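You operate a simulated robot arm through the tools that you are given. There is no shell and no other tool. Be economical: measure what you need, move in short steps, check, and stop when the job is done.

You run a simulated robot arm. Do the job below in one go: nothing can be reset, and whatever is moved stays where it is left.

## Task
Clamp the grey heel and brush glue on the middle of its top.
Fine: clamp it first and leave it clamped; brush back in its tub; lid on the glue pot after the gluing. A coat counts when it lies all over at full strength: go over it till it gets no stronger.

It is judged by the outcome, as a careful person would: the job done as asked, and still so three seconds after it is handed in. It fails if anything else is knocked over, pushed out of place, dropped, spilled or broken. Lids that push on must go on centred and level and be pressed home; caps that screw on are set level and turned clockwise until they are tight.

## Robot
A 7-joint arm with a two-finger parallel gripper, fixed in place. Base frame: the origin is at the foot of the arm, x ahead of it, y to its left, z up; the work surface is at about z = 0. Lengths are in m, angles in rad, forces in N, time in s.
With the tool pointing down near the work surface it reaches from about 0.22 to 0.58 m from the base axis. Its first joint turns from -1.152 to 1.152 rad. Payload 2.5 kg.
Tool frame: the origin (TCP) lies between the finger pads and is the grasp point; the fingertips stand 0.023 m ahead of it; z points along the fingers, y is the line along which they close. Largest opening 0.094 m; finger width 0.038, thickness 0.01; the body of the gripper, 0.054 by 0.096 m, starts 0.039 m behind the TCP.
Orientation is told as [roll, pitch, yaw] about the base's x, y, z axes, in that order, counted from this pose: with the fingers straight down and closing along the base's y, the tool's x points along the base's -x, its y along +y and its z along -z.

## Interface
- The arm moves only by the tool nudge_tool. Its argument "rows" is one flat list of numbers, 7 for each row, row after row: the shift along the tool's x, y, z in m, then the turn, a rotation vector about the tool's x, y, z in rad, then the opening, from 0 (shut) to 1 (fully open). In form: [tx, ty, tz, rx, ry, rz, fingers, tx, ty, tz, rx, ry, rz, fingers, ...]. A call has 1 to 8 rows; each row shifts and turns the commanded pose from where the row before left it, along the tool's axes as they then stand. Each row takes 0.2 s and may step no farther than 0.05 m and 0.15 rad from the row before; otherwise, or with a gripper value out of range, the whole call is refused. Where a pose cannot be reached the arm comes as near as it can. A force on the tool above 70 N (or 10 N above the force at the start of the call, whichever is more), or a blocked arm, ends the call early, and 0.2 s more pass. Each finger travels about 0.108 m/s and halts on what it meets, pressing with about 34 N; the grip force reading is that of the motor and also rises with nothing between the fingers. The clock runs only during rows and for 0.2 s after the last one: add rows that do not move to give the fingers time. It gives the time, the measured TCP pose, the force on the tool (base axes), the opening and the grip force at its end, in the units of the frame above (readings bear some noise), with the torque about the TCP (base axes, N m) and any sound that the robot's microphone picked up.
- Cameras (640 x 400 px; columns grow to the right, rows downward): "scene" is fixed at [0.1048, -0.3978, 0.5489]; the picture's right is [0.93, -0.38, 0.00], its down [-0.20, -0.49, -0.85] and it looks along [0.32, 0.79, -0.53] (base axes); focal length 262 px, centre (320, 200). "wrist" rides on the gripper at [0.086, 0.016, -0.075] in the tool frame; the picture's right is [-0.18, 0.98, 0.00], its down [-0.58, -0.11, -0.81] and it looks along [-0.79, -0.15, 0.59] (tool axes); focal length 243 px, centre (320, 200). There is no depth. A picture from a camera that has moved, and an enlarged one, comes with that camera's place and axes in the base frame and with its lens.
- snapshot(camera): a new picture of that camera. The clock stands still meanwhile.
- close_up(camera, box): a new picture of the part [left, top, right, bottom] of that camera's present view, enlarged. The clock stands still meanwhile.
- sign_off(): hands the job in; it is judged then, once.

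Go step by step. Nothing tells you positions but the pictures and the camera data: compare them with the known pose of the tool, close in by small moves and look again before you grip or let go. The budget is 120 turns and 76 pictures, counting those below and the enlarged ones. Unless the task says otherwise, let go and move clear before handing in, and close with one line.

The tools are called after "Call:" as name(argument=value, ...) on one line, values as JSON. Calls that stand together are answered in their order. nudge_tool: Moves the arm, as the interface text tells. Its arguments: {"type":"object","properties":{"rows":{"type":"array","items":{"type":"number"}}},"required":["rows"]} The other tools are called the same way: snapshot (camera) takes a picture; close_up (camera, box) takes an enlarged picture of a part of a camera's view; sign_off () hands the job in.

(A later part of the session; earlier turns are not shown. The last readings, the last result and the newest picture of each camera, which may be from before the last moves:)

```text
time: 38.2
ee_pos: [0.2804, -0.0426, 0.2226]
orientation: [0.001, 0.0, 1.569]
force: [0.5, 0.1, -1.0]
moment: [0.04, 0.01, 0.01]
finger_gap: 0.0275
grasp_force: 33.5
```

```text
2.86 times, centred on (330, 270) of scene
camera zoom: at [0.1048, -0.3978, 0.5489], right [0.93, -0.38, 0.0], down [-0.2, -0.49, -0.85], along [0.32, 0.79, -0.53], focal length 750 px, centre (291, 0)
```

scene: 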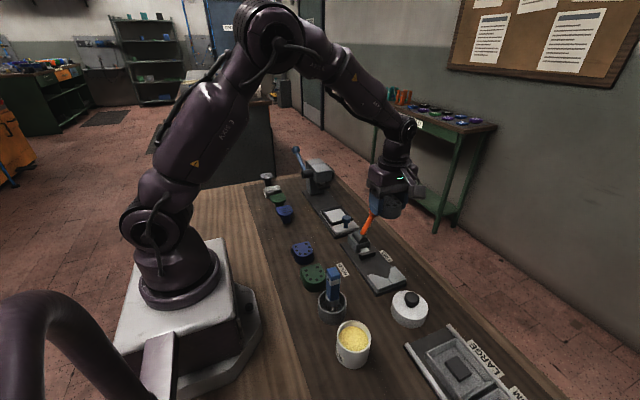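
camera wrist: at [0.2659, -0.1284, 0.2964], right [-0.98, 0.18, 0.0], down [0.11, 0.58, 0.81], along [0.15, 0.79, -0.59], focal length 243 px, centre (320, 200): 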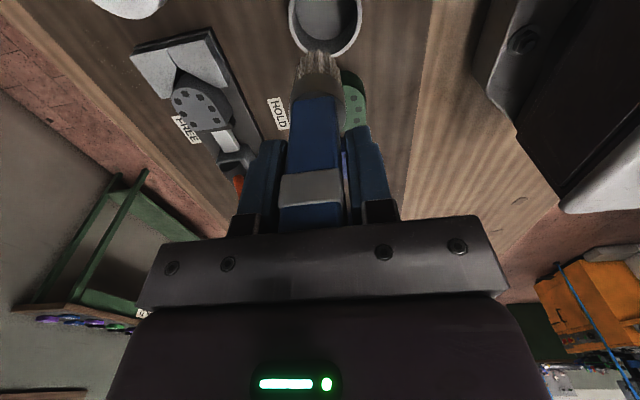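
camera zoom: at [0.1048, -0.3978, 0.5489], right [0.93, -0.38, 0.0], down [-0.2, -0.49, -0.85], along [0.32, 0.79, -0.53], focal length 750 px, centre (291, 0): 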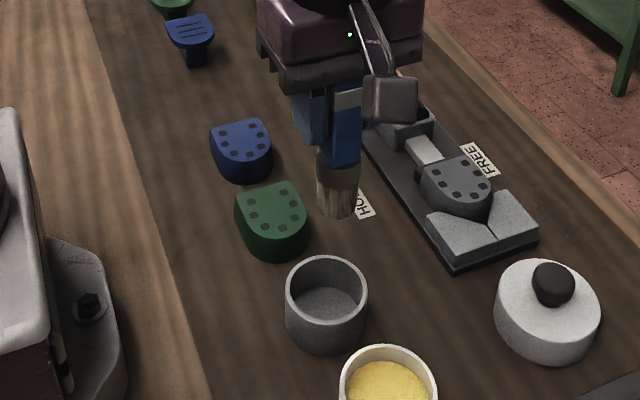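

The brush is held with its tip about 95 mm below the TCP. The pot is centred near (0.277, −0.149), rim z≈0.05; I'll hover over it and check.

Call:
nudge_tool(rows=[0.026, 0.001, 0, 0, 0, 0, 0, 0.026, 0.001, 0, 0, 0, 0, 0, 0.026, 0.001, 0, 0, 0, 0, 0, 0.026, 0, 0, 0, 0, 0, 0, 0, 0, 0.02, 0, 0, 0, 0, 0, 0, 0.02, 0, 0, 0, 0, 0, 0, 0, 0, 0, 0, 0])

Call:
close_up(camera="scene", box=[280, 220, 420, 380])

Call:
snapshot(camera="wrist")

```text
time: 39.8
ee_pos: [0.2782, -0.1483, 0.1819]
orientation: [-0.001, -0.002, 1.573]
force: [-0.1, -0.2, -0.9]
moment: [-0.01, 0.0, 0.02]
finger_gap: 0.0278
grasp_force: 33.9
```

```text
2.50 times, centred on (350, 300) of scene
camera zoom: at [0.1048, -0.3978, 0.5489], right [0.93, -0.38, 0.0], down [-0.2, -0.49, -0.85], along [0.32, 0.79, -0.53], focal length 656 px, centre (245, -50)
```

zoom: 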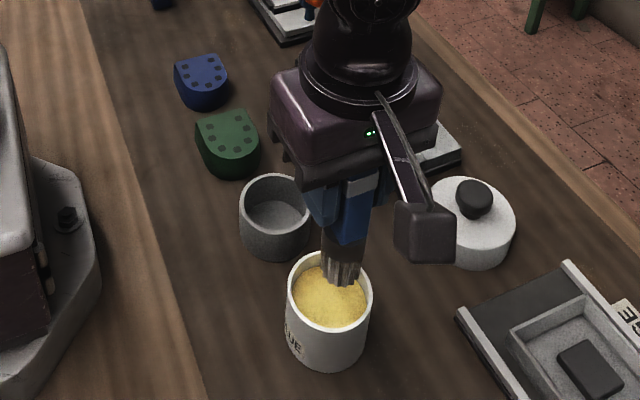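

```text
34 pictures are left
camera wrist: at [0.2631, -0.2343, 0.2562], right [-0.98, 0.18, 0.0], down [0.11, 0.58, 0.81], along [0.15, 0.79, -0.59], focal length 243 px, centre (320, 200)
```

wrist: 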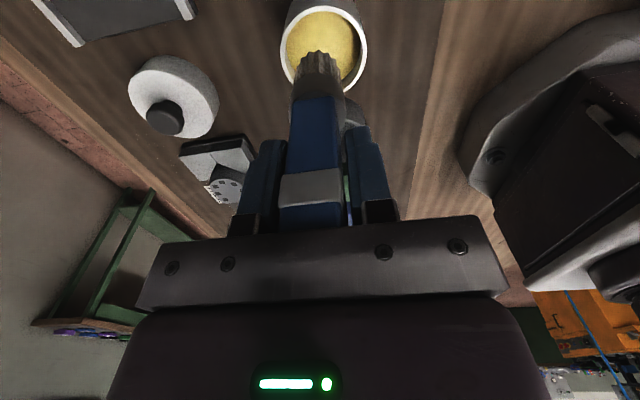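

Brush is over the pot opening with ~9 mm margin. Dipping about 12 mm below the glue surface, then lifting.

Call:
nudge_tool(rows=[0.001, 0.002, 0.02, 0, 0, 0, 0, 0, 0, 0.015, 0, 0, 0, 0, 0, 0, 0.012, 0, 0, 0, 0, 0, 0, 0.008, 0, 0, 0, 0, 0, 0, 0.004, 0, 0, 0, 0, 0, 0, 0, 0, 0, 0, 0])

Call:
close_up(camera="scene", box=[280, 220, 420, 380])

```text
time: 40.8
ee_pos: [0.2754, -0.1512, 0.1337]
orientation: [-0.002, 0.006, 1.57]
force: [-5.7, 3.3, 21.4]
moment: [0.02, 0.44, -0.05]
finger_gap: 0.0277
grasp_force: 34.1
stopped in row 4: the force on the tool passed its limit at 91 N (the readings are from after the stop); the commanded pose is now the measured one
```

```text
2.50 times, centred on (350, 300) of scene
camera zoom: at [0.1047, -0.3977, 0.5489], right [0.93, -0.38, 0.0], down [-0.2, -0.49, -0.85], along [0.32, 0.79, -0.53], focal length 656 px, centre (245, -50)
```

zoom: 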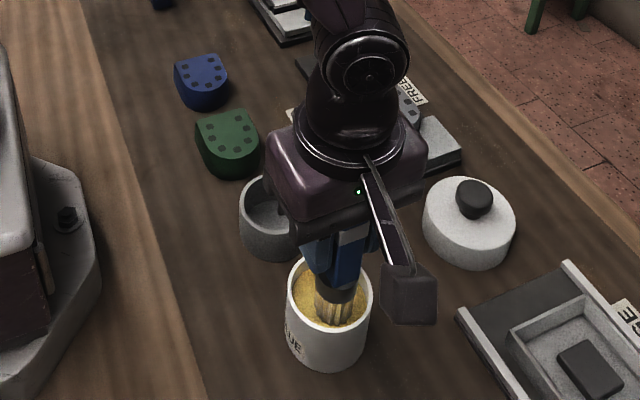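

The glue is firm at that depth and the bristles have taken glue. Lifting out and checking for slip.

Call:
nudge_tool(rows=[0, 0, -0.005, 0, 0, 0, 0, 0, 0, -0.015, 0, 0, 0, 0, 0, 0, -0.02, 0, 0, 0, 0, 0, 0, -0.02, 0, 0, 0, 0, 0, 0, -0.02, 0, 0, 0, 0, 0, 0, -0.01, 0, 0, 0, 0])

Call:
close_up(camera="scene", box=[280, 180, 420, 340])

Call:
close_up(camera="wrist", box=[220, 0, 420, 240])

```text
time: 42.2
ee_pos: [0.2764, -0.1496, 0.2238]
orientation: [-0.002, 0.004, 1.569]
force: [-0.1, 0.2, -1.3]
moment: [-0.01, 0.01, -0.01]
finger_gap: 0.0276
grasp_force: 33.3
```

```text
2.50 times, centred on (350, 260) of scene
camera zoom: at [0.1048, -0.3978, 0.5489], right [0.93, -0.38, 0.0], down [-0.2, -0.49, -0.85], along [0.32, 0.79, -0.53], focal length 656 px, centre (245, 50)
```

zoom: 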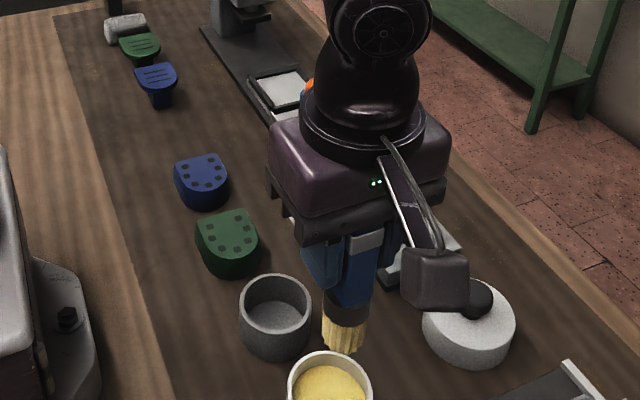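

```text
1.67 times, centred on (320, 120) of wrist
camera zoom: at [0.2601, -0.2361, 0.2982], right [-0.98, 0.19, 0.0], down [0.11, 0.58, 0.8], along [0.15, 0.79, -0.59], focal length 404 px, centre (320, 333)
```

zoom: 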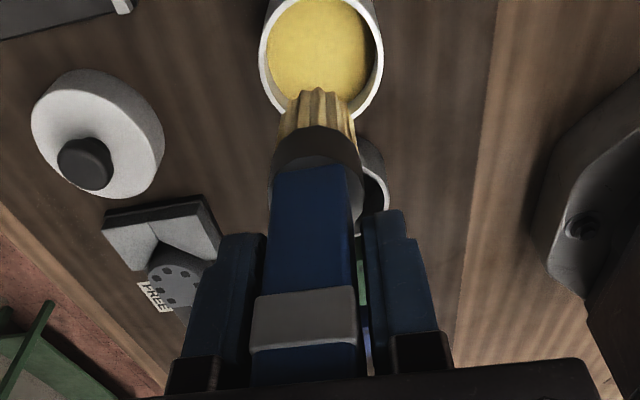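

The bristles are fully loaded. Now carrying the brush over the heel's middle (≈(0.443, 0.007)).

Call:
nudge_tool(rows=[-0.0264, -0.0278, 0, 0, 0, 0, 0, -0.0264, -0.0278, 0, 0, 0, 0, 0, -0.0264, -0.0278, 0, 0, 0, 0, 0, -0.0264, -0.0278, 0, 0, 0, 0, 0, -0.0264, -0.0278, 0, 0, 0, 0, 0, -0.0264, -0.0278, 0, 0, 0, 0, 0, 0, 0, 0.03, 0, 0, 0, 0, 0, 0, 0.02, 0, 0, 0, 0])

Call:
snapshot(camera="wrist")

Call:
close_up(camera="scene", box=[330, 180, 450, 300])

```text
time: 44.0
ee_pos: [0.4428, 0.0076, 0.1719]
orientation: [-0.002, 0.007, 1.57]
force: [-0.5, -0.3, -1.0]
moment: [0.02, 0.02, 0.02]
finger_gap: 0.0275
grasp_force: 34.3
```

```text
30 pictures are left
camera wrist: at [0.4277, -0.078, 0.2468], right [-0.98, 0.19, 0.0], down [0.11, 0.58, 0.8], along [0.15, 0.79, -0.59], focal length 243 px, centre (320, 200)
```

wrist: 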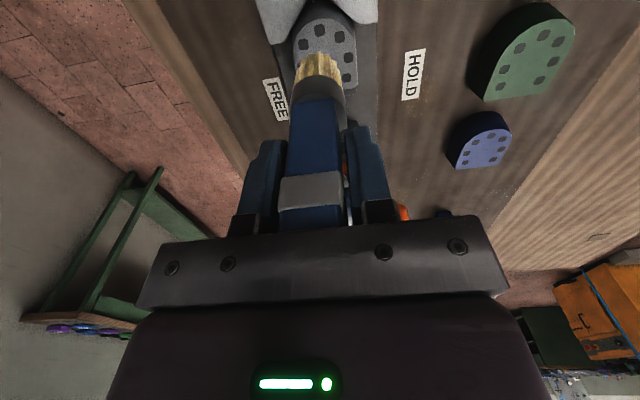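

```text
3.33 times, centred on (390, 240) of scene
camera zoom: at [0.1048, -0.3978, 0.5489], right [0.93, -0.38, 0.0], down [-0.2, -0.49, -0.85], along [0.32, 0.79, -0.53], focal length 875 px, centre (87, 67)
```

zoom: 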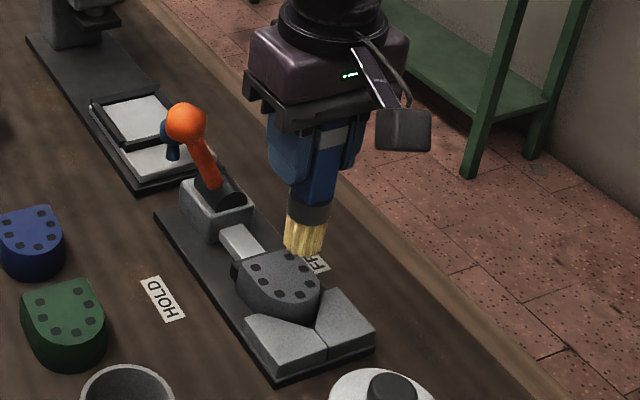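

Brush is over the heel centre. Lowering to light contact.

Call:
nudge_tool(rows=[0.001, 0, 0.02, 0, 0, 0, 0, 0, 0, 0.01, 0, 0, 0, 0, 0, 0, 0.004, 0, 0, 0, 0, 0, 0, 0, 0, 0, 0, 0])

Call:
nudge_tool(rows=[0, 0, 0.003, 0, 0, 0, 0, 0, 0, 0, 0, 0, 0, 0])

```text
time: 45.0
ee_pos: [0.4419, 0.0067, 0.1388]
orientation: [-0.002, 0.003, 1.569]
force: [0.4, 0.2, -0.8]
moment: [0.0, 0.02, 0.02]
finger_gap: 0.0275
grasp_force: 34.2
```

```text
time: 45.6
ee_pos: [0.4426, 0.0066, 0.1359]
orientation: [-0.002, 0.004, 1.57]
force: [0.1, 0.1, -0.9]
moment: [0.04, -0.02, -0.01]
finger_gap: 0.0276
grasp_force: 33.8
```

Call:
nudge_tool(rows=[0, 0, 0.002, 0, 0, 0, 0, 0, 0, 0, 0, 0, 0, 0])

Call:
close_up(camera="scene", box=[350, 220, 430, 290])

```text
time: 46.2
ee_pos: [0.4425, 0.007, 0.133]
orientation: [-0.001, 0.004, 1.568]
force: [-0.8, -0.5, -0.6]
moment: [-0.01, 0.01, 0.0]
finger_gap: 0.027
grasp_force: 34.2
```

```text
5.71 times, centred on (390, 255) of scene
camera zoom: at [0.1048, -0.3978, 0.5489], right [0.93, -0.38, 0.0], down [-0.2, -0.49, -0.85], along [0.32, 0.79, -0.53], focal length 1499 px, centre (-80, -114)
```

zoom: 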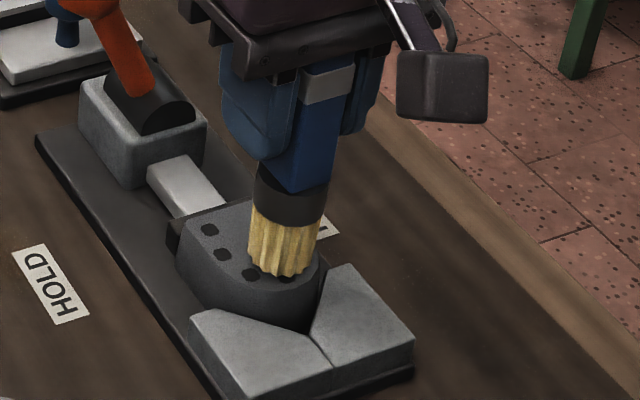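

Call:
close_up(camera="wrist", box=[240, 0, 400, 120])

```text
3.33 times, centred on (320, 60) of wrist
camera zoom: at [0.4276, -0.0787, 0.208], right [-0.98, 0.19, 0.0], down [0.11, 0.58, 0.8], along [0.15, 0.79, -0.59], focal length 809 px, centre (320, 667)
```

zoom: 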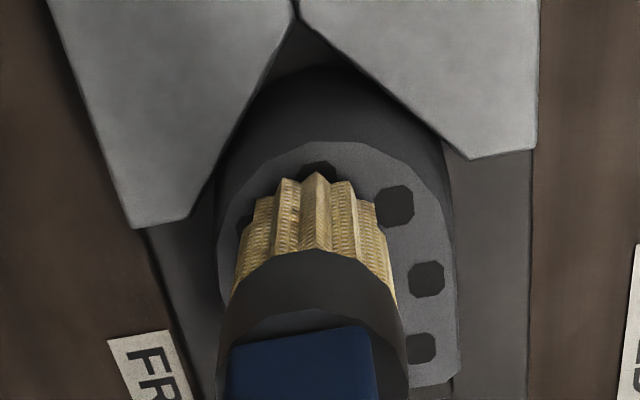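

The wrist close-up shows the brush about 3 mm too far +x and 9–10 mm too near the nose. I'll shift and then lower to contact.

Call:
nudge_tool(rows=[-0.005, 0.002, 0, 0, 0, 0, 0, -0.005, 0.002, 0, 0, 0, 0, 0, 0, 0, 0.002, 0, 0, 0, 0, 0, 0, 0, 0, 0, 0, 0])

Call:
nudge_tool(rows=[0, 0, 0.002, 0, 0, 0, 0, 0, 0, 0, 0, 0, 0, 0])

Call:
nudge_tool(rows=[0, 0, 0.001, 0, 0, 0, 0, 0, 0, 0, 0, 0, 0, 0])

```text
time: 47.2
ee_pos: [0.4379, 0.0177, 0.1314]
orientation: [-0.002, 0.003, 1.569]
force: [0.2, 0.3, 0.4]
moment: [0.0, 0.02, -0.01]
finger_gap: 0.0277
grasp_force: 33.8
```

```text
time: 47.8
ee_pos: [0.4396, 0.017, 0.1302]
orientation: [-0.002, 0.005, 1.57]
force: [-3.4, -2.2, 9.0]
moment: [-0.36, 0.25, -0.07]
finger_gap: 0.0276
grasp_force: 34.1
```

```text
time: 48.4
ee_pos: [0.44, 0.0186, 0.1303]
orientation: [-0.002, 0.005, 1.569]
force: [-7.4, -3.8, 29.4]
moment: [-0.65, 0.63, -0.07]
finger_gap: 0.0274
grasp_force: 33.8
```

Contact made; I'll ease off 1 mm and brush short strokes around the middle.

Call:
nudge_tool(rows=[0, 0, -0.001, 0, 0, 0, 0, 0.008, 0, 0, 0, 0, 0, 0, -0.008, 0, 0, 0, 0, 0, 0, -0.008, 0, 0, 0, 0, 0, 0, 0.008, 0, 0, 0, 0, 0, 0, 0, 0.007, 0, 0, 0, 0, 0, 0, -0.007, 0, 0, 0, 0, 0, 0, -0.007, 0, 0, 0, 0, 0])

Call:
nudge_tool(rows=[0, 0.007, 0, 0, 0, 0, 0, 0, 0, -0.01, 0, 0, 0, 0, 0, 0, -0.03, 0, 0, 0, 0, 0, 0, -0.03, 0, 0, 0, 0, 0.05, 0, 0, 0, 0, 0, 0])

Call:
close_up(camera="scene", box=[350, 220, 430, 290])

```text
time: 50.2
ee_pos: [0.4457, 0.0163, 0.1306]
orientation: [0.001, 0.008, 1.567]
force: [-10.1, -0.7, 30.9]
moment: [-0.29, 0.81, -0.07]
finger_gap: 0.0274
grasp_force: 34.0
```

```text
time: 51.4
ee_pos: [0.4375, -0.0318, 0.1994]
orientation: [0.0, 0.003, 1.569]
force: [0.0, 0.5, -0.1]
moment: [0.04, 0.0, -0.03]
finger_gap: 0.0274
grasp_force: 34.1
```

```text
5.71 times, centred on (390, 255) of scene
camera zoom: at [0.1048, -0.3977, 0.5489], right [0.93, -0.38, 0.0], down [-0.2, -0.49, -0.85], along [0.32, 0.79, -0.53], focal length 1499 px, centre (-80, -114)
```

zoom: 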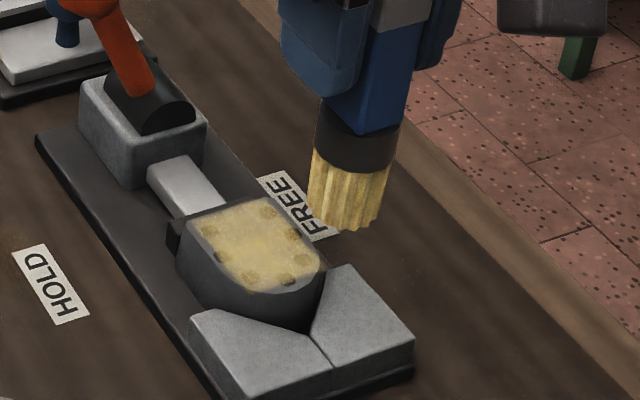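

A good patch is laid but still translucent. I'll go over it again with several passes.

Call:
nudge_tool(rows=[-0.048, 0, 0, 0, 0, 0, 0, 0, 0, 0.035, 0, 0, 0, 0, 0, 0, 0.025, 0, 0, 0, 0, 0, 0, 0.008, 0, 0, 0, 0, 0, 0, 0.001, 0, 0, 0, 0, 0, 0, 0, 0, 0, 0, 0])

```text
time: 52.8
ee_pos: [0.4394, 0.0151, 0.1306]
orientation: [-0.001, 0.004, 1.568]
force: [-0.5, -0.1, -0.9]
moment: [0.01, 0.01, 0.03]
finger_gap: 0.0277
grasp_force: 33.5
```

Call:
nudge_tool(rows=[0, 0, 0.001, 0, 0, 0, 0, 0.008, 0.003, 0, 0, 0, 0, 0, -0.008, 0, 0, 0, 0, 0, 0, -0.007, 0, 0, 0, 0, 0, 0, 0.007, 0, 0, 0, 0, 0, 0, 0, 0.004, 0, 0, 0, 0, 0, 0.008, 0, 0, 0, 0, 0, 0, -0.008, 0, 0, 0, 0, 0, 0])

Call:
nudge_tool(rows=[-0.007, 0, 0, 0, 0, 0, 0, 0.007, -0.007, 0, 0, 0, 0, 0, 0.008, -0.006, 0, 0, 0, 0, 0, -0.008, 0, 0, 0, 0, 0, 0, -0.007, 0, 0, 0, 0, 0, 0, 0.007, 0.006, 0, 0, 0, 0, 0, 0.008, 0.0, 0, 0, 0, 0, 0, -0.008, 0, 0, 0, 0, 0, 0])

Call:
nudge_tool(rows=[0, 0, -0.01, 0, 0, 0, 0, 0, 0, -0.03, 0, 0, 0, 0, 0, 0, -0.03, 0, 0, 0, 0, 0.05, 0, 0, 0, 0, 0, 0])

Call:
close_up(camera="scene", box=[350, 220, 430, 290])

```text
time: 54.6
ee_pos: [0.4315, 0.0122, 0.1299]
orientation: [-0.004, 0.01, 1.568]
force: [-0.5, -7.3, 22.0]
moment: [-0.95, -0.09, -0.02]
finger_gap: 0.0273
grasp_force: 33.9
```

```text
time: 56.4
ee_pos: [0.4386, 0.01, 0.1289]
orientation: [-0.003, 0.009, 1.565]
force: [0.7, -8.4, 30.2]
moment: [-0.83, -0.07, -0.04]
finger_gap: 0.0273
grasp_force: 33.8
```

```text
time: 57.4
ee_pos: [0.4396, -0.0353, 0.1994]
orientation: [-0.001, 0.003, 1.57]
force: [-0.1, -0.5, -0.1]
moment: [0.03, 0.0, 0.0]
finger_gap: 0.0275
grasp_force: 34.1
```

```text
5.71 times, centred on (390, 255) of scene
camera zoom: at [0.1048, -0.3977, 0.5489], right [0.93, -0.38, 0.0], down [-0.2, -0.49, -0.85], along [0.32, 0.79, -0.53], focal length 1499 px, centre (-80, -114)
```

zoom: 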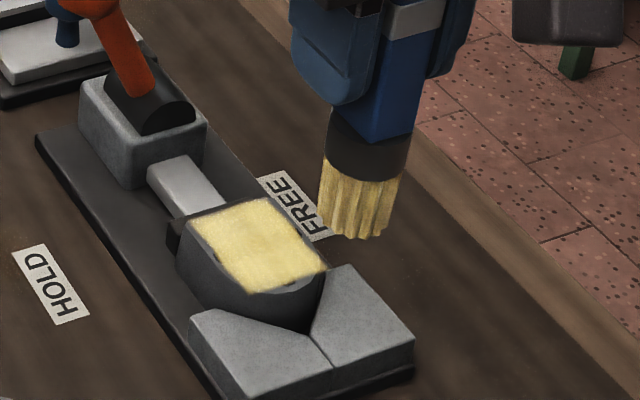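

The patch is now nearly opaque. One more set of passes to make sure it gets no stronger.

Call:
nudge_tool(rows=[-0.048, 0, 0, 0, 0, 0, 0, 0, 0, 0.035, 0, 0, 0, 0, 0, 0, 0.026, 0, 0, 0, 0, 0, 0, 0.0085, 0, 0, 0, 0, 0, 0, 0.001, 0, 0, 0, 0, 0, 0, 0, 0, 0, 0, 0])

Call:
nudge_tool(rows=[0.007, 0.005, 0, 0, 0, 0, 0, -0.007, 0, 0, 0, 0, 0, 0, -0.007, 0, 0, 0, 0, 0, 0, 0.007, -0.005, 0, 0, 0, 0, 0, 0.007, 0, 0, 0, 0, 0, 0, -0.007, 0, 0, 0, 0, 0, 0, -0.007, 0, 0, 0, 0, 0, 0, 0.007, -0.005, 0, 0, 0, 0, 0])

Call:
nudge_tool(rows=[0.007, 0, 0, 0, 0, 0, 0, -0.007, 0, 0, 0, 0, 0, 0, -0.007, 0, 0, 0, 0, 0, 0, 0.007, 0.005, 0, 0, 0, 0, 0, 0, 0, -0.01, 0, 0, 0, 0, 0, 0, -0.03, 0, 0, 0, 0, 0, 0, -0.03, 0, 0, 0, 0, 0.05, 0, 0, 0, 0, 0, 0])

Call:
close_up(camera="scene", box=[350, 220, 430, 290])

Call:
close_up(camera="wrist", box=[220, 0, 420, 240])

```text
time: 58.8
ee_pos: [0.4387, 0.0132, 0.1302]
orientation: [-0.005, 0.006, 1.569]
force: [-5.8, -2.3, 20.9]
moment: [-0.35, 0.53, -0.08]
finger_gap: 0.0273
grasp_force: 33.8
```

```text
time: 60.6
ee_pos: [0.4423, 0.0162, 0.1295]
orientation: [-0.001, 0.003, 1.571]
force: [-10.9, 3.7, 35.2]
moment: [0.02, 0.89, -0.05]
finger_gap: 0.0273
grasp_force: 33.8
```

```text
time: 62.4
ee_pos: [0.4388, -0.0363, 0.1979]
orientation: [-0.003, 0.004, 1.57]
force: [-0.8, -0.5, -1.3]
moment: [0.03, -0.01, -0.03]
finger_gap: 0.0274
grasp_force: 33.9
```

```text
5.71 times, centred on (390, 255) of scene
camera zoom: at [0.1048, -0.3977, 0.5489], right [0.93, -0.38, 0.0], down [-0.2, -0.49, -0.85], along [0.32, 0.79, -0.53], focal length 1499 px, centre (-80, -114)
```

zoom: 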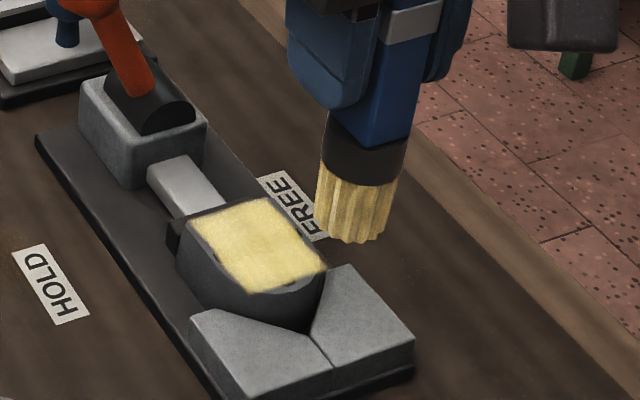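

```text
1.67 times, centred on (320, 120) of wrist
camera zoom: at [0.4223, -0.1227, 0.272], right [-0.98, 0.19, 0.0], down [0.11, 0.58, 0.8], along [0.15, 0.79, -0.59], focal length 404 px, centre (320, 333)
```

zoom: 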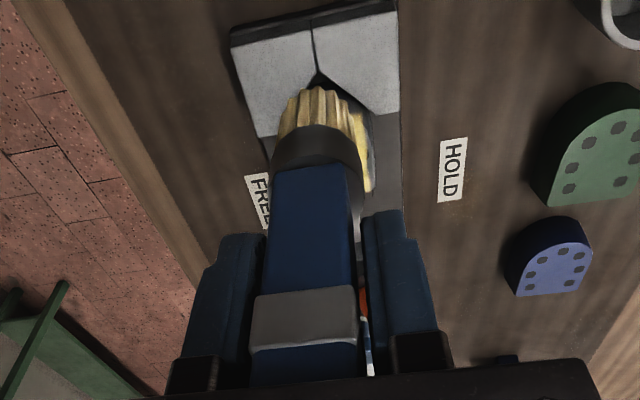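

The coat no longer changes: full and even. Now returning the brush to its tub; I'll hover first to check.

Call:
nudge_tool(rows=[0.0016, 0.0397, 0, 0, 0, 0, 0, 0.0016, 0.0397, 0, 0, 0, 0, 0, 0.0016, 0.0397, 0, 0, 0, 0, 0, 0.0016, 0.0397, 0, 0, 0, 0, 0, 0, 0, 0.03, 0, 0, 0, 0, 0, 0, 0, 0, 0, 0, 0])

Call:
close_up(camera="scene", box=[280, 220, 400, 340])

Call:
close_up(camera="wrist", box=[220, 0, 420, 240])

```text
time: 63.8
ee_pos: [0.2792, -0.0428, 0.1673]
orientation: [-0.002, 0.005, 1.569]
force: [-0.7, -0.1, -0.6]
moment: [0.03, -0.02, 0.0]
finger_gap: 0.0275
grasp_force: 33.9
```

```text
3.33 times, centred on (340, 280) of scene
camera zoom: at [0.1048, -0.3978, 0.5489], right [0.93, -0.38, 0.0], down [-0.2, -0.49, -0.85], along [0.32, 0.79, -0.53], focal length 875 px, centre (253, -67)
```

zoom: 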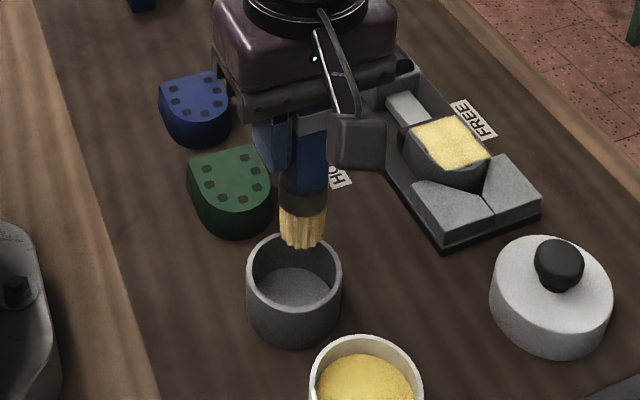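

```text
1.67 times, centred on (320, 120) of wrist
camera zoom: at [0.2638, -0.1291, 0.2422], right [-0.98, 0.19, 0.0], down [0.11, 0.58, 0.8], along [0.15, 0.79, -0.59], focal length 404 px, centre (320, 333)
```

zoom: 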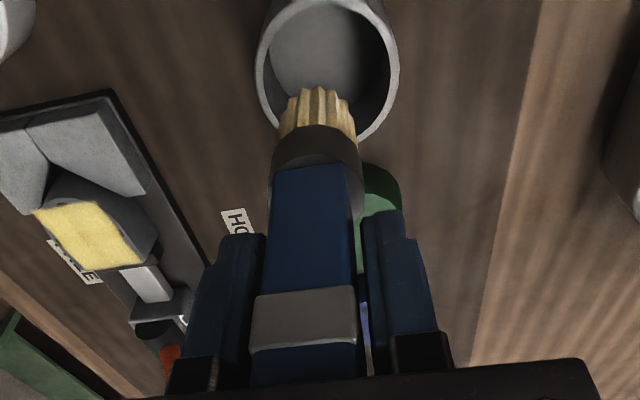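

The brush should go ~8 mm toward −y to be central. Shifting and lowering until it touches the tub floor.

Call:
nudge_tool(rows=[0.008, 0.002, 0, 0, 0, 0, 0, 0, 0, 0.03, 0, 0, 0, 0, 0, 0, 0.025, 0, 0, 0, 0, 0, 0, 0.01, 0, 0, 0, 0, 0, 0, 0.004, 0, 0, 0, 0, 0, 0, 0, 0, 0, 0, 0])

Call:
nudge_tool(rows=[0, 0, 0.002, 0, 0, 0, 0, 0, 0, 0.0, 0, 0, 0, 0])

```text
time: 65.2
ee_pos: [0.2787, -0.0503, 0.0992]
orientation: [-0.003, 0.005, 1.568]
force: [0.1, -0.1, -0.2]
moment: [0.02, -0.01, -0.02]
finger_gap: 0.0276
grasp_force: 33.9
```

```text
time: 65.8
ee_pos: [0.2771, -0.0506, 0.0985]
orientation: [-0.002, 0.005, 1.569]
force: [-0.4, 0.6, -0.4]
moment: [0.01, 0.0, -0.01]
finger_gap: 0.0275
grasp_force: 33.9
```

Call:
nudge_tool(rows=[0, 0, 0.002, 0, 0, 0, 0, 0, 0, 0.0, 0, 0, 0, 0])

Call:
nudge_tool(rows=[0, 0, 0.002, 0, 0, 0, 0, 0, 0, 0.0, 0, 0, 0, 0])

Call:
close_up(camera="wrist", box=[220, 0, 420, 240])

```text
time: 66.4
ee_pos: [0.2779, -0.0493, 0.0962]
orientation: [-0.002, 0.004, 1.569]
force: [-2.8, 0.6, 15.2]
moment: [-0.05, 0.25, -0.05]
finger_gap: 0.0273
grasp_force: 33.9
```

```text
time: 66.9
ee_pos: [0.278, -0.0515, 0.0961]
orientation: [-0.003, 0.006, 1.571]
force: [-5.0, 2.0, 18.9]
moment: [-0.07, 0.26, -0.04]
finger_gap: 0.0277
grasp_force: 34.1
stopped in row 2: the force on the tool passed its limit at 72 N (the readings are from after the stop); the commanded pose is now the measured one
```

```text
1.67 times, centred on (320, 120) of wrist
camera zoom: at [0.2632, -0.1364, 0.1705], right [-0.98, 0.18, 0.0], down [0.11, 0.59, 0.8], along [0.15, 0.79, -0.6], focal length 404 px, centre (320, 333)
```

zoom: 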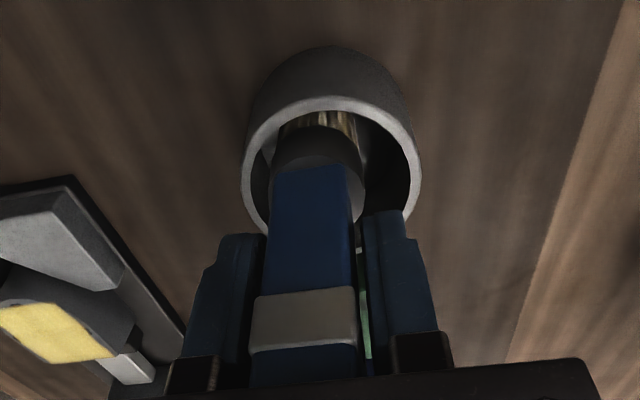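

The brush stands on the tub floor, inside the rim. Easing off slightly, then opening and rising.

Call:
nudge_tool(rows=[0, 0, -0.0005, 0, 0, 0, 0, 0, 0, 0, 0, 0, 0, 0.4, 0, 0, 0, 0, 0, 0, 0.6, 0, 0, 0, 0, 0, 0, 0.8, 0, 0, -0.02, 0, 0, 0, 0.8, 0, 0, -0.04, 0, 0, 0, 0.8, 0, 0, -0.05, 0, 0, 0, 0.8, 0, 0, -0.05, 0, 0, 0, 0.8])

Call:
close_up(camera="scene", box=[280, 230, 440, 380])

Call:
snapshot(camera="wrist")

```text
time: 68.7
ee_pos: [0.2774, -0.0511, 0.2584]
orientation: [-0.001, 0.006, 1.572]
force: [0.1, 0.0, -0.9]
moment: [-0.01, -0.03, 0.01]
finger_gap: 0.0752
grasp_force: 0.1
```

```text
2.67 times, centred on (360, 305) of scene
camera zoom: at [0.1048, -0.3978, 0.5489], right [0.93, -0.38, 0.0], down [-0.2, -0.49, -0.85], along [0.32, 0.79, -0.53], focal length 700 px, centre (213, -80)
```

zoom: 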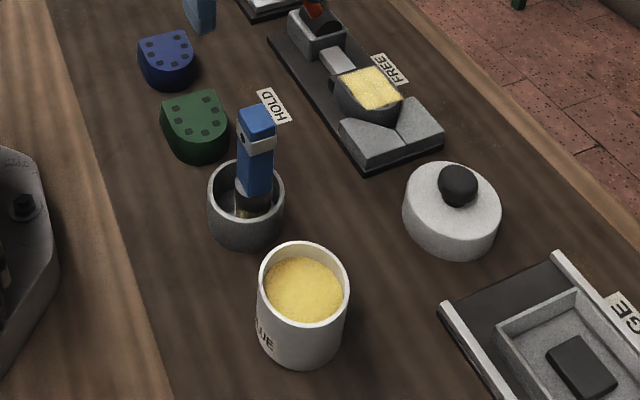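

```text
18 pictures are left
camera wrist: at [0.2624, -0.137, 0.333], right [-0.98, 0.18, 0.0], down [0.11, 0.59, 0.8], along [0.15, 0.79, -0.6], focal length 243 px, centre (320, 200)
```

wrist: 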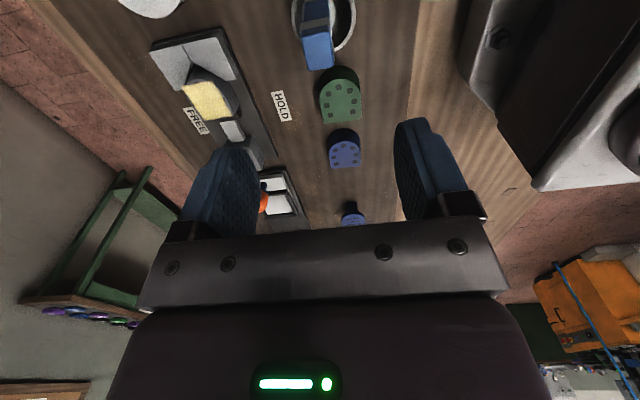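

The brush stands upright in its tub and the coat looks full. Next the lid: its black knob is at about (0.44, −0.12). I'll hover over it.

Call:
nudge_tool(rows=[0.01725, -0.04065, 0, 0, 0, 0, 0.8, 0.01725, -0.04065, 0, 0, 0, 0, 0.8, 0.01725, -0.04065, 0, 0, 0, 0, 0.8, 0.01725, -0.04065, 0.01, 0, 0, 0, 0.8, 0, 0, 0.04, 0, 0, 0, 0.8, 0, 0, 0.04, 0, 0, 0, 0.8])

Call:
snapshot(camera="wrist")

```text
time: 70.1
ee_pos: [0.4441, -0.1199, 0.1661]
orientation: [-0.005, 0.005, 1.57]
force: [0.3, 0.9, 0.0]
moment: [-0.01, 0.0, -0.01]
finger_gap: 0.0751
grasp_force: 0.1
```

```text
17 pictures are left
camera wrist: at [0.4282, -0.2054, 0.2408], right [-0.98, 0.18, 0.0], down [0.11, 0.59, 0.8], along [0.15, 0.79, -0.6], focal length 243 px, centre (320, 200)
```

wrist: 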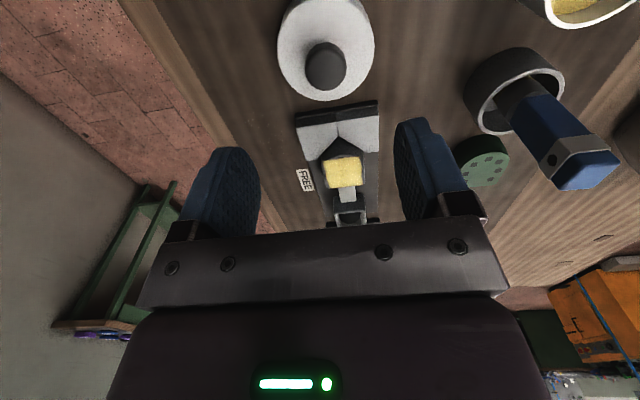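

Call:
nudge_tool(rows=[0, 0.003, 0.04, 0, 0, 0, 0.7, 0, 0, 0.04, 0, 0, 0, 0.7, 0, 0, 0.024, 0, 0, 0, 0.7, 0, 0, 0, 0, 0, 0, 0.7])

Call:
snapshot(camera="wrist")

Call:
close_up(camera="scene", box=[360, 240, 460, 340])

```text
time: 71.1
ee_pos: [0.4375, -0.119, 0.0617]
orientation: [-0.003, 0.007, 1.571]
force: [-1.0, 0.2, 0.3]
moment: [-0.02, -0.03, -0.02]
finger_gap: 0.0663
grasp_force: 0.1
```

```text
16 pictures are left
camera wrist: at [0.4227, -0.2054, 0.1364], right [-0.98, 0.18, -0.01], down [0.11, 0.59, 0.8], along [0.15, 0.79, -0.6], focal length 243 px, centre (320, 200)
```

wrist: 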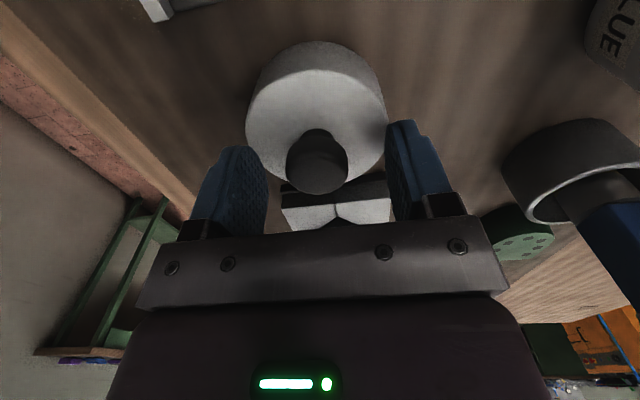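

```text
4.00 times, centred on (410, 290) of scene
camera zoom: at [0.1048, -0.3978, 0.5489], right [0.93, -0.38, 0.0], down [-0.2, -0.49, -0.85], along [0.32, 0.79, -0.53], focal length 1050 px, centre (-40, -160)
```

zoom: 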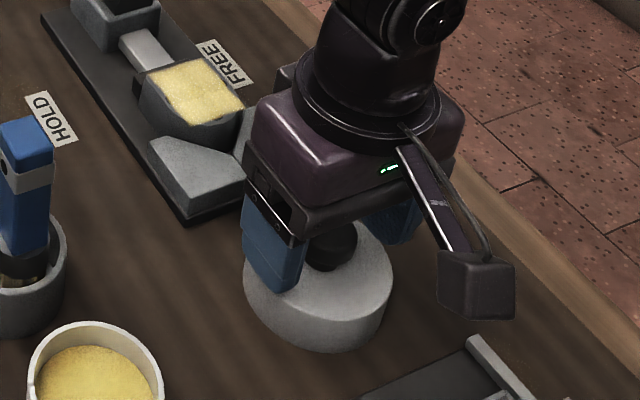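

The fingers straddle the knob (knob z≈0.033–0.055). Lowering 3 mm and gripping.

Call:
nudge_tool(rows=[0.0015, -0.002, 0.003, 0, 0, 0, 0.7, 0, 0, 0, 0, 0, 0, 0.7, 0, 0, 0, 0, 0, 0, 0, 0, 0, 0, 0, 0, 0, 0, 0, 0, 0, 0, 0, 0, 0, 0, 0, 0, 0, 0, 0, 0])

Call:
nudge_tool(rows=[0, 0, -0.003, 0, 0, 0, 0, 0, 0, -0.004, 0, 0, 0, 0, 0, 0, -0.008, 0, 0, 0, 0, 0, 0, -0.015, 0, 0, 0, 0, 0, 0, -0.02, 0, 0, 0, 0, 0, 0, -0.02, 0, 0, 0, 0])

Call:
close_up(camera="scene", box=[360, 220, 480, 340])

```text
time: 72.5
ee_pos: [0.44, -0.121, 0.0597]
orientation: [-0.005, 0.007, 1.572]
force: [0.2, -0.6, 0.4]
moment: [-0.02, -0.05, 0.0]
finger_gap: 0.0299
grasp_force: 34.1
```

```text
time: 73.9
ee_pos: [0.439, -0.1211, 0.1296]
orientation: [-0.004, 0.008, 1.57]
force: [-0.9, 0.0, -0.2]
moment: [-0.01, -0.01, -0.01]
finger_gap: 0.0297
grasp_force: 33.6
```

```text
3.33 times, centred on (420, 280) of scene
camera zoom: at [0.1048, -0.3978, 0.5489], right [0.93, -0.38, 0.0], down [-0.2, -0.49, -0.85], along [0.32, 0.79, -0.53], focal length 875 px, centre (-13, -67)
```

zoom: 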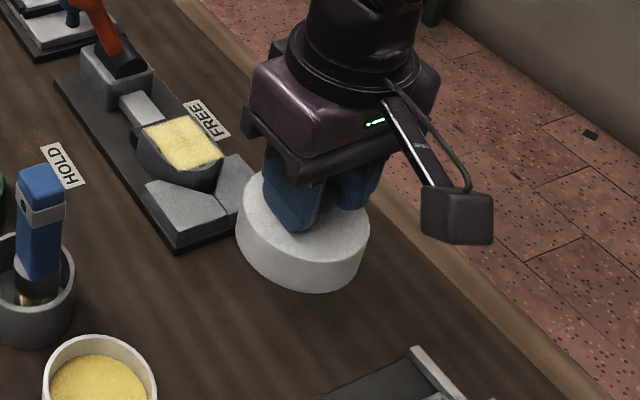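

The lid is held level. Carrying it over the pot at about (0.276, −0.150), with a tiny tilt correction.

Call:
nudge_tool(rows=[0, 0, -0.03, 0.008, -0.004, 0, 0, 0.0072, 0.0408, 0, 0, 0, 0, 0, 0.0072, 0.0408, 0, 0, 0, 0, 0, 0.0072, 0.0408, 0, 0, 0, 0, 0, 0.0072, 0.0408, 0, 0, 0, 0, 0, 0, 0, 0.02, 0, 0, 0, 0, 0, 0, 0, 0, 0, 0, 0])

Call:
close_up(camera="scene", box=[290, 260, 420, 390])

Call:
snapshot(camera="wrist")

```text
time: 75.5
ee_pos: [0.277, -0.149, 0.1341]
orientation: [-0.013, 0.002, 1.571]
force: [-1.0, 0.0, -0.4]
moment: [0.0, -0.02, 0.01]
finger_gap: 0.0301
grasp_force: 33.7
```

```text
3.08 times, centred on (355, 325) of scene
camera zoom: at [0.1048, -0.3978, 0.5489], right [0.93, -0.38, 0.0], down [-0.2, -0.49, -0.85], along [0.32, 0.79, -0.53], focal length 807 px, centre (212, -185)
```

zoom: 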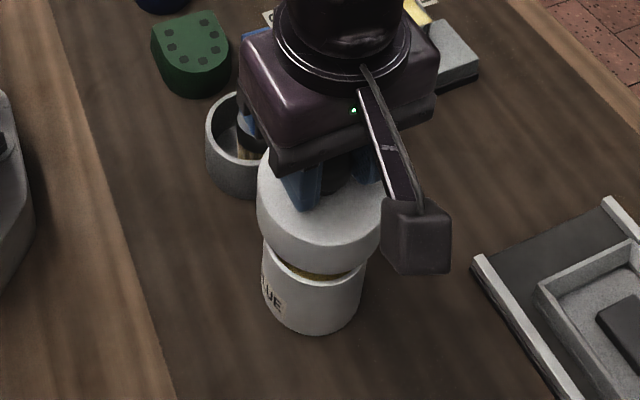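

```text
12 pictures are left
camera wrist: at [0.2615, -0.2355, 0.2092], right [-0.98, 0.18, -0.01], down [0.1, 0.58, 0.81], along [0.16, 0.79, -0.59], focal length 243 px, centre (320, 200)
```

wrist: 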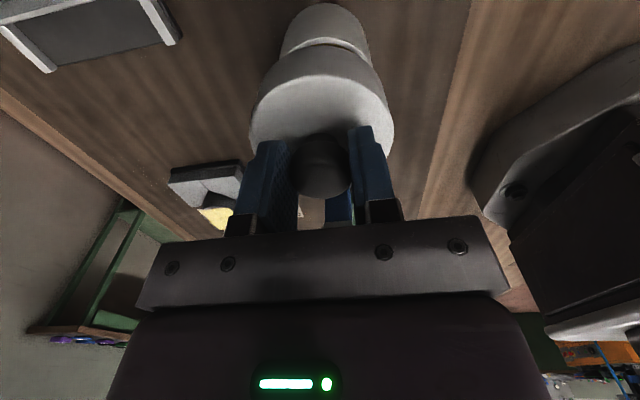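

Comparing the views, the lid sits about 2.5 mm too far +x and has a slight roll. I'll correct that and lower near the rim, then look again.

Call:
nudge_tool(rows=[-0.0005, 0.0025, 0, 0, 0.011, 0, 0, 0, 0, 0.008, 0, 0, 0, 0, 0, 0, 0.005, 0, 0, 0, 0, 0, 0, 0, 0, 0, 0, 0])

Call:
close_up(camera="scene", box=[320, 300, 390, 370])

```text
time: 76.5
ee_pos: [0.2743, -0.1476, 0.1239]
orientation: [-0.012, 0.015, 1.569]
force: [-0.2, 0.2, -0.2]
moment: [-0.02, 0.03, 0.0]
finger_gap: 0.0299
grasp_force: 34.3
```

```text
5.71 times, centred on (355, 335) of scene
camera zoom: at [0.1048, -0.3978, 0.5489], right [0.93, -0.38, 0.0], down [-0.2, -0.49, -0.85], along [0.32, 0.79, -0.53], focal length 1499 px, centre (120, -571)
```

zoom: 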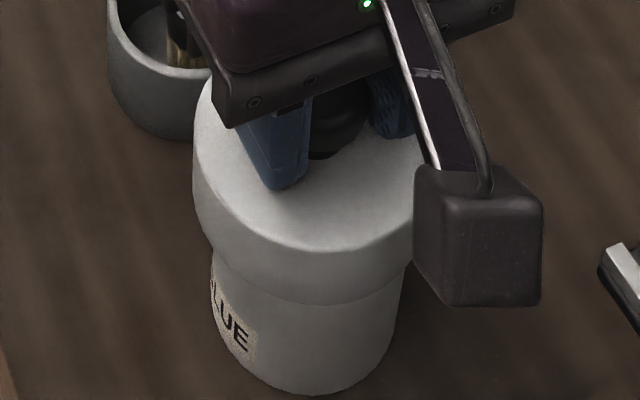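

The rotation signs are clear now (tool x → −roll, tool y → +pitch). I'll level the lid and lower in small steps feeling for the rim.

Call:
nudge_tool(rows=[0, 0, 0, -0.012, -0.015, 0, 0, 0, 0, 0, 0, 0, 0, 0])

Call:
nudge_tool(rows=[0, 0, 0.003, 0, 0, 0, 0, 0, 0, 0.003, 0, 0, 0, 0, 0, 0, 0, 0, 0, 0, 0])

Call:
close_up(camera="scene", box=[320, 300, 390, 370])

Call:
close_up(camera="wrist", box=[220, 0, 420, 220])

```text
time: 77.1
ee_pos: [0.2743, -0.1492, 0.1244]
orientation: [-0.001, -0.001, 1.572]
force: [1.1, 0.2, -0.5]
moment: [0.01, -0.03, 0.01]
finger_gap: 0.0299
grasp_force: 33.7
```

```text
time: 77.9
ee_pos: [0.2732, -0.1489, 0.1187]
orientation: [0.001, -0.002, 1.571]
force: [-0.6, 0.6, -0.5]
moment: [-0.02, -0.01, 0.0]
finger_gap: 0.03
grasp_force: 33.9
```

```text
5.71 times, centred on (355, 335) of scene
camera zoom: at [0.1048, -0.3978, 0.5489], right [0.93, -0.38, 0.0], down [-0.2, -0.49, -0.85], along [0.32, 0.79, -0.53], focal length 1499 px, centre (120, -571)
```

zoom: 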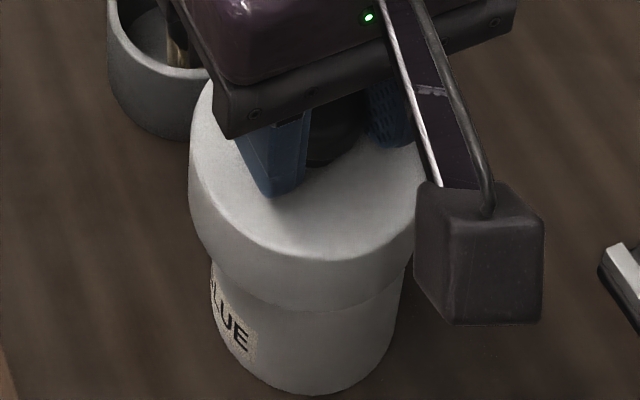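

```text
1.82 times, centred on (320, 110) of wrist
camera zoom: at [0.2589, -0.2352, 0.1927], right [-0.98, 0.18, 0.0], down [0.11, 0.58, 0.81], along [0.15, 0.79, -0.59], focal length 441 px, centre (320, 364)
```

zoom: 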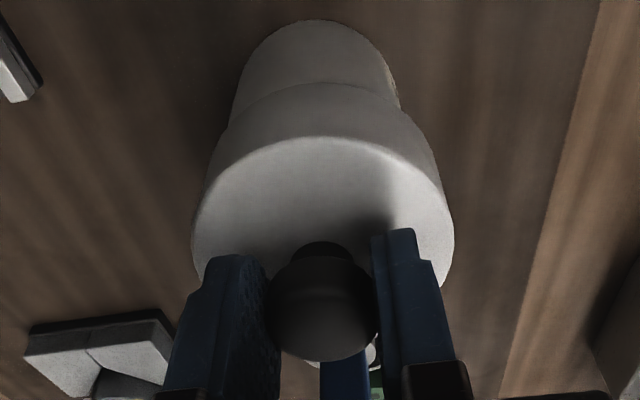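

The measurements suggest the lid should shift about +2 mm in x and −2 mm in y. Correcting, then lowering by feel.

Call:
nudge_tool(rows=[0.002, -0.002, 0, 0, 0, 0, 0, 0, 0, 0.002, 0, 0, 0, 0, 0, 0, 0, 0, 0, 0, 0])

Call:
nudge_tool(rows=[0, 0, 0.002, 0, 0, 0, 0, 0, 0, 0, 0, 0, 0, 0])

Call:
nudge_tool(rows=[0, 0, 0.002, 0, 0, 0, 0, 0, 0, 0, 0, 0, 0, 0])

```text
time: 78.7
ee_pos: [0.2756, -0.1509, 0.1181]
orientation: [-0.001, 0.001, 1.571]
force: [0.2, 0.0, -1.5]
moment: [0.01, -0.01, 0.0]
finger_gap: 0.0297
grasp_force: 33.8
```

```text
time: 79.3
ee_pos: [0.2773, -0.1504, 0.1165]
orientation: [0.001, -0.003, 1.57]
force: [-0.2, 0.1, -0.2]
moment: [0.02, 0.01, -0.01]
finger_gap: 0.03
grasp_force: 34.4
```

```text
time: 79.9
ee_pos: [0.2762, -0.1504, 0.1131]
orientation: [0.001, -0.002, 1.57]
force: [-0.6, -0.6, -0.6]
moment: [-0.01, 0.01, 0.02]
finger_gap: 0.0299
grasp_force: 33.8
```

Call:
nudge_tool(rows=[0, 0, 0.002, 0, 0, 0, 0, 0, 0, 0, 0, 0, 0, 0])

Call:
nudge_tool(rows=[0, 0, 0.002, 0, 0, 0, 0, 0, 0, 0, 0, 0, 0, 0])

Call:
nudge_tool(rows=[0, 0, 0.002, 0, 0, 0, 0, 0, 0, 0, 0, 0, 0, 0])

```text
time: 80.5
ee_pos: [0.276, -0.1503, 0.1114]
orientation: [0.002, -0.001, 1.571]
force: [0.7, -0.9, -0.6]
moment: [0.02, -0.03, 0.0]
finger_gap: 0.0297
grasp_force: 33.8
```

```text
time: 81.1
ee_pos: [0.2764, -0.1507, 0.1083]
orientation: [-0.001, -0.002, 1.571]
force: [-0.9, -0.7, 0.3]
moment: [0.0, -0.01, 0.01]
finger_gap: 0.0297
grasp_force: 33.9
```

```text
time: 81.7
ee_pos: [0.2771, -0.1502, 0.1064]
orientation: [0.0, -0.002, 1.571]
force: [0.6, -0.3, -0.5]
moment: [0.02, 0.01, 0.02]
finger_gap: 0.0301
grasp_force: 34.3
```

Call:
nudge_tool(rows=[0, 0, 0.002, 0, 0, 0, 0, 0, 0, 0, 0, 0, 0, 0])

Call:
close_up(camera="scene", box=[320, 300, 390, 370])

```text
time: 82.3
ee_pos: [0.2766, -0.1511, 0.1066]
orientation: [0.001, -0.002, 1.572]
force: [0.5, 0.8, 0.1]
moment: [0.05, -0.01, 0.01]
finger_gap: 0.0299
grasp_force: 34.2
```

```text
5.71 times, centred on (355, 335) of scene
camera zoom: at [0.1048, -0.3978, 0.5489], right [0.93, -0.38, 0.0], down [-0.2, -0.49, -0.85], along [0.32, 0.79, -0.53], focal length 1499 px, centre (120, -571)
```

zoom: 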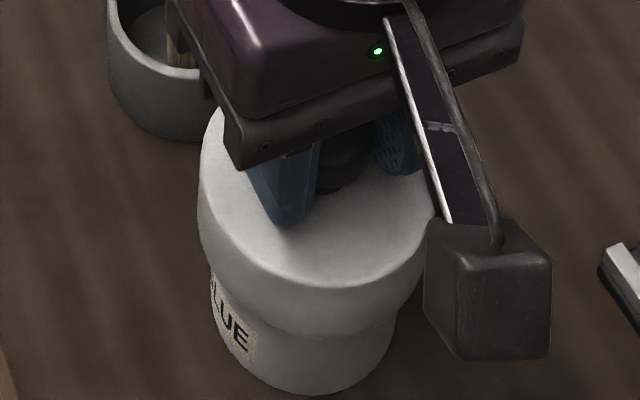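

Call:
nudge_tool(rows=[0, 0, 0.002, 0, 0, 0, 0, 0, 0, 0, 0, 0, 0, 0])

Call:
nudge_tool(rows=[0, 0, 0.002, 0, 0, 0, 0, 0, 0, 0, 0, 0, 0, 0])

```text
time: 82.9
ee_pos: [0.276, -0.1515, 0.1035]
orientation: [0.0, -0.004, 1.571]
force: [-0.1, -0.2, -1.3]
moment: [-0.01, -0.03, 0.02]
finger_gap: 0.03
grasp_force: 34.1
```

```text
time: 83.5
ee_pos: [0.2767, -0.1511, 0.1014]
orientation: [0.002, -0.001, 1.569]
force: [-0.3, 0.2, -0.7]
moment: [0.0, 0.0, 0.03]
finger_gap: 0.0299
grasp_force: 34.6
```

Call:
nudge_tool(rows=[0, 0, 0.002, 0, 0, 0, 0, 0, 0, 0, 0, 0, 0, 0])

Call:
nudge_tool(rows=[0, 0, 0.002, 0, 0, 0, 0, 0, 0, 0, 0, 0, 0, 0])

Call:
nudge_tool(rows=[0, 0, 0.002, 0, 0, 0, 0, 0, 0, 0, 0, 0, 0, 0])

```text
time: 84.1
ee_pos: [0.2774, -0.1519, 0.0986]
orientation: [-0.001, -0.003, 1.571]
force: [-0.3, -0.2, 0.3]
moment: [-0.01, 0.03, -0.01]
finger_gap: 0.0301
grasp_force: 34.0
```

```text
time: 84.7
ee_pos: [0.2773, -0.1516, 0.0969]
orientation: [0.0, -0.003, 1.57]
force: [0.6, -0.8, -0.9]
moment: [0.0, 0.0, 0.01]
finger_gap: 0.03
grasp_force: 34.4
```

```text
time: 85.3
ee_pos: [0.2766, -0.1504, 0.0947]
orientation: [0.001, -0.003, 1.57]
force: [0.4, 1.6, 0.2]
moment: [-0.04, -0.01, 0.01]
finger_gap: 0.03
grasp_force: 33.5
```

No contact yet, so the skirt is sliding down over the pot. Continuing.

Call:
nudge_tool(rows=[0, 0, 0.002, 0, 0, 0, 0, 0, 0, 0, 0, 0, 0, 0])

Call:
nudge_tool(rows=[0, 0, 0.002, 0, 0, 0, 0, 0, 0, 0, 0, 0, 0, 0])

Call:
nudge_tool(rows=[0, 0, 0.002, 0, 0, 0, 0, 0, 0, 0, 0, 0, 0, 0])

```text
time: 85.9
ee_pos: [0.2774, -0.1511, 0.093]
orientation: [0.0, -0.001, 1.572]
force: [0.5, 0.1, 0.1]
moment: [-0.02, 0.0, -0.03]
finger_gap: 0.0299
grasp_force: 33.3
```

```text
time: 86.5
ee_pos: [0.2766, -0.1501, 0.0917]
orientation: [-0.001, -0.002, 1.571]
force: [-5.3, 4.4, 22.5]
moment: [0.1, 0.08, 0.04]
finger_gap: 0.03
grasp_force: 33.8
```

```text
time: 87.1
ee_pos: [0.276, -0.1517, 0.0885]
orientation: [0.0, -0.001, 1.57]
force: [-5.7, 1.4, 23.0]
moment: [0.07, 0.07, -0.02]
finger_gap: 0.0301
grasp_force: 33.9
```

The lid is now sliding on with steady push-fit resistance (~22 N). Pressing on until it stops.

Call:
nudge_tool(rows=[0, 0, 0.002, 0, 0, 0, 0, 0, 0, 0, 0, 0, 0, 0])

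Call:
nudge_tool(rows=[0, 0, 0.002, 0, 0, 0, 0, 0, 0, 0, 0, 0, 0, 0])

Call:
close_up(camera="scene", box=[320, 300, 390, 370])

```text
time: 87.7
ee_pos: [0.2767, -0.1514, 0.0871]
orientation: [-0.002, -0.001, 1.569]
force: [-3.9, -2.8, 23.0]
moment: [0.02, 0.06, 0.0]
finger_gap: 0.0301
grasp_force: 33.9
```

```text
time: 88.3
ee_pos: [0.2773, -0.1514, 0.0857]
orientation: [-0.002, 0.003, 1.571]
force: [-8.3, -0.7, 55.6]
moment: [0.22, 0.33, 0.0]
finger_gap: 0.0306
grasp_force: 33.7
```

```text
5.71 times, centred on (355, 335) of scene
camera zoom: at [0.1046, -0.3977, 0.549], right [0.93, -0.38, 0.0], down [-0.2, -0.49, -0.85], along [0.32, 0.79, -0.53], focal length 1499 px, centre (120, -571)
```

zoom: 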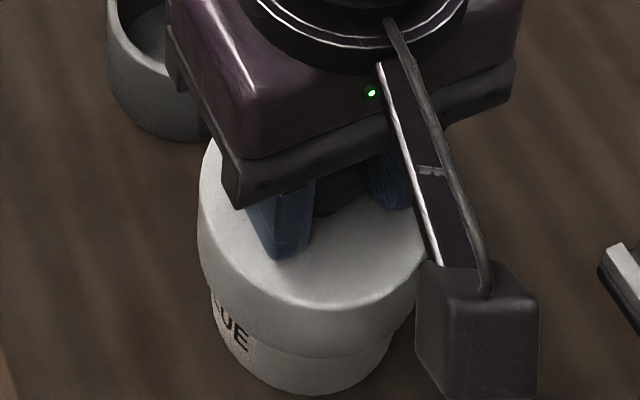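

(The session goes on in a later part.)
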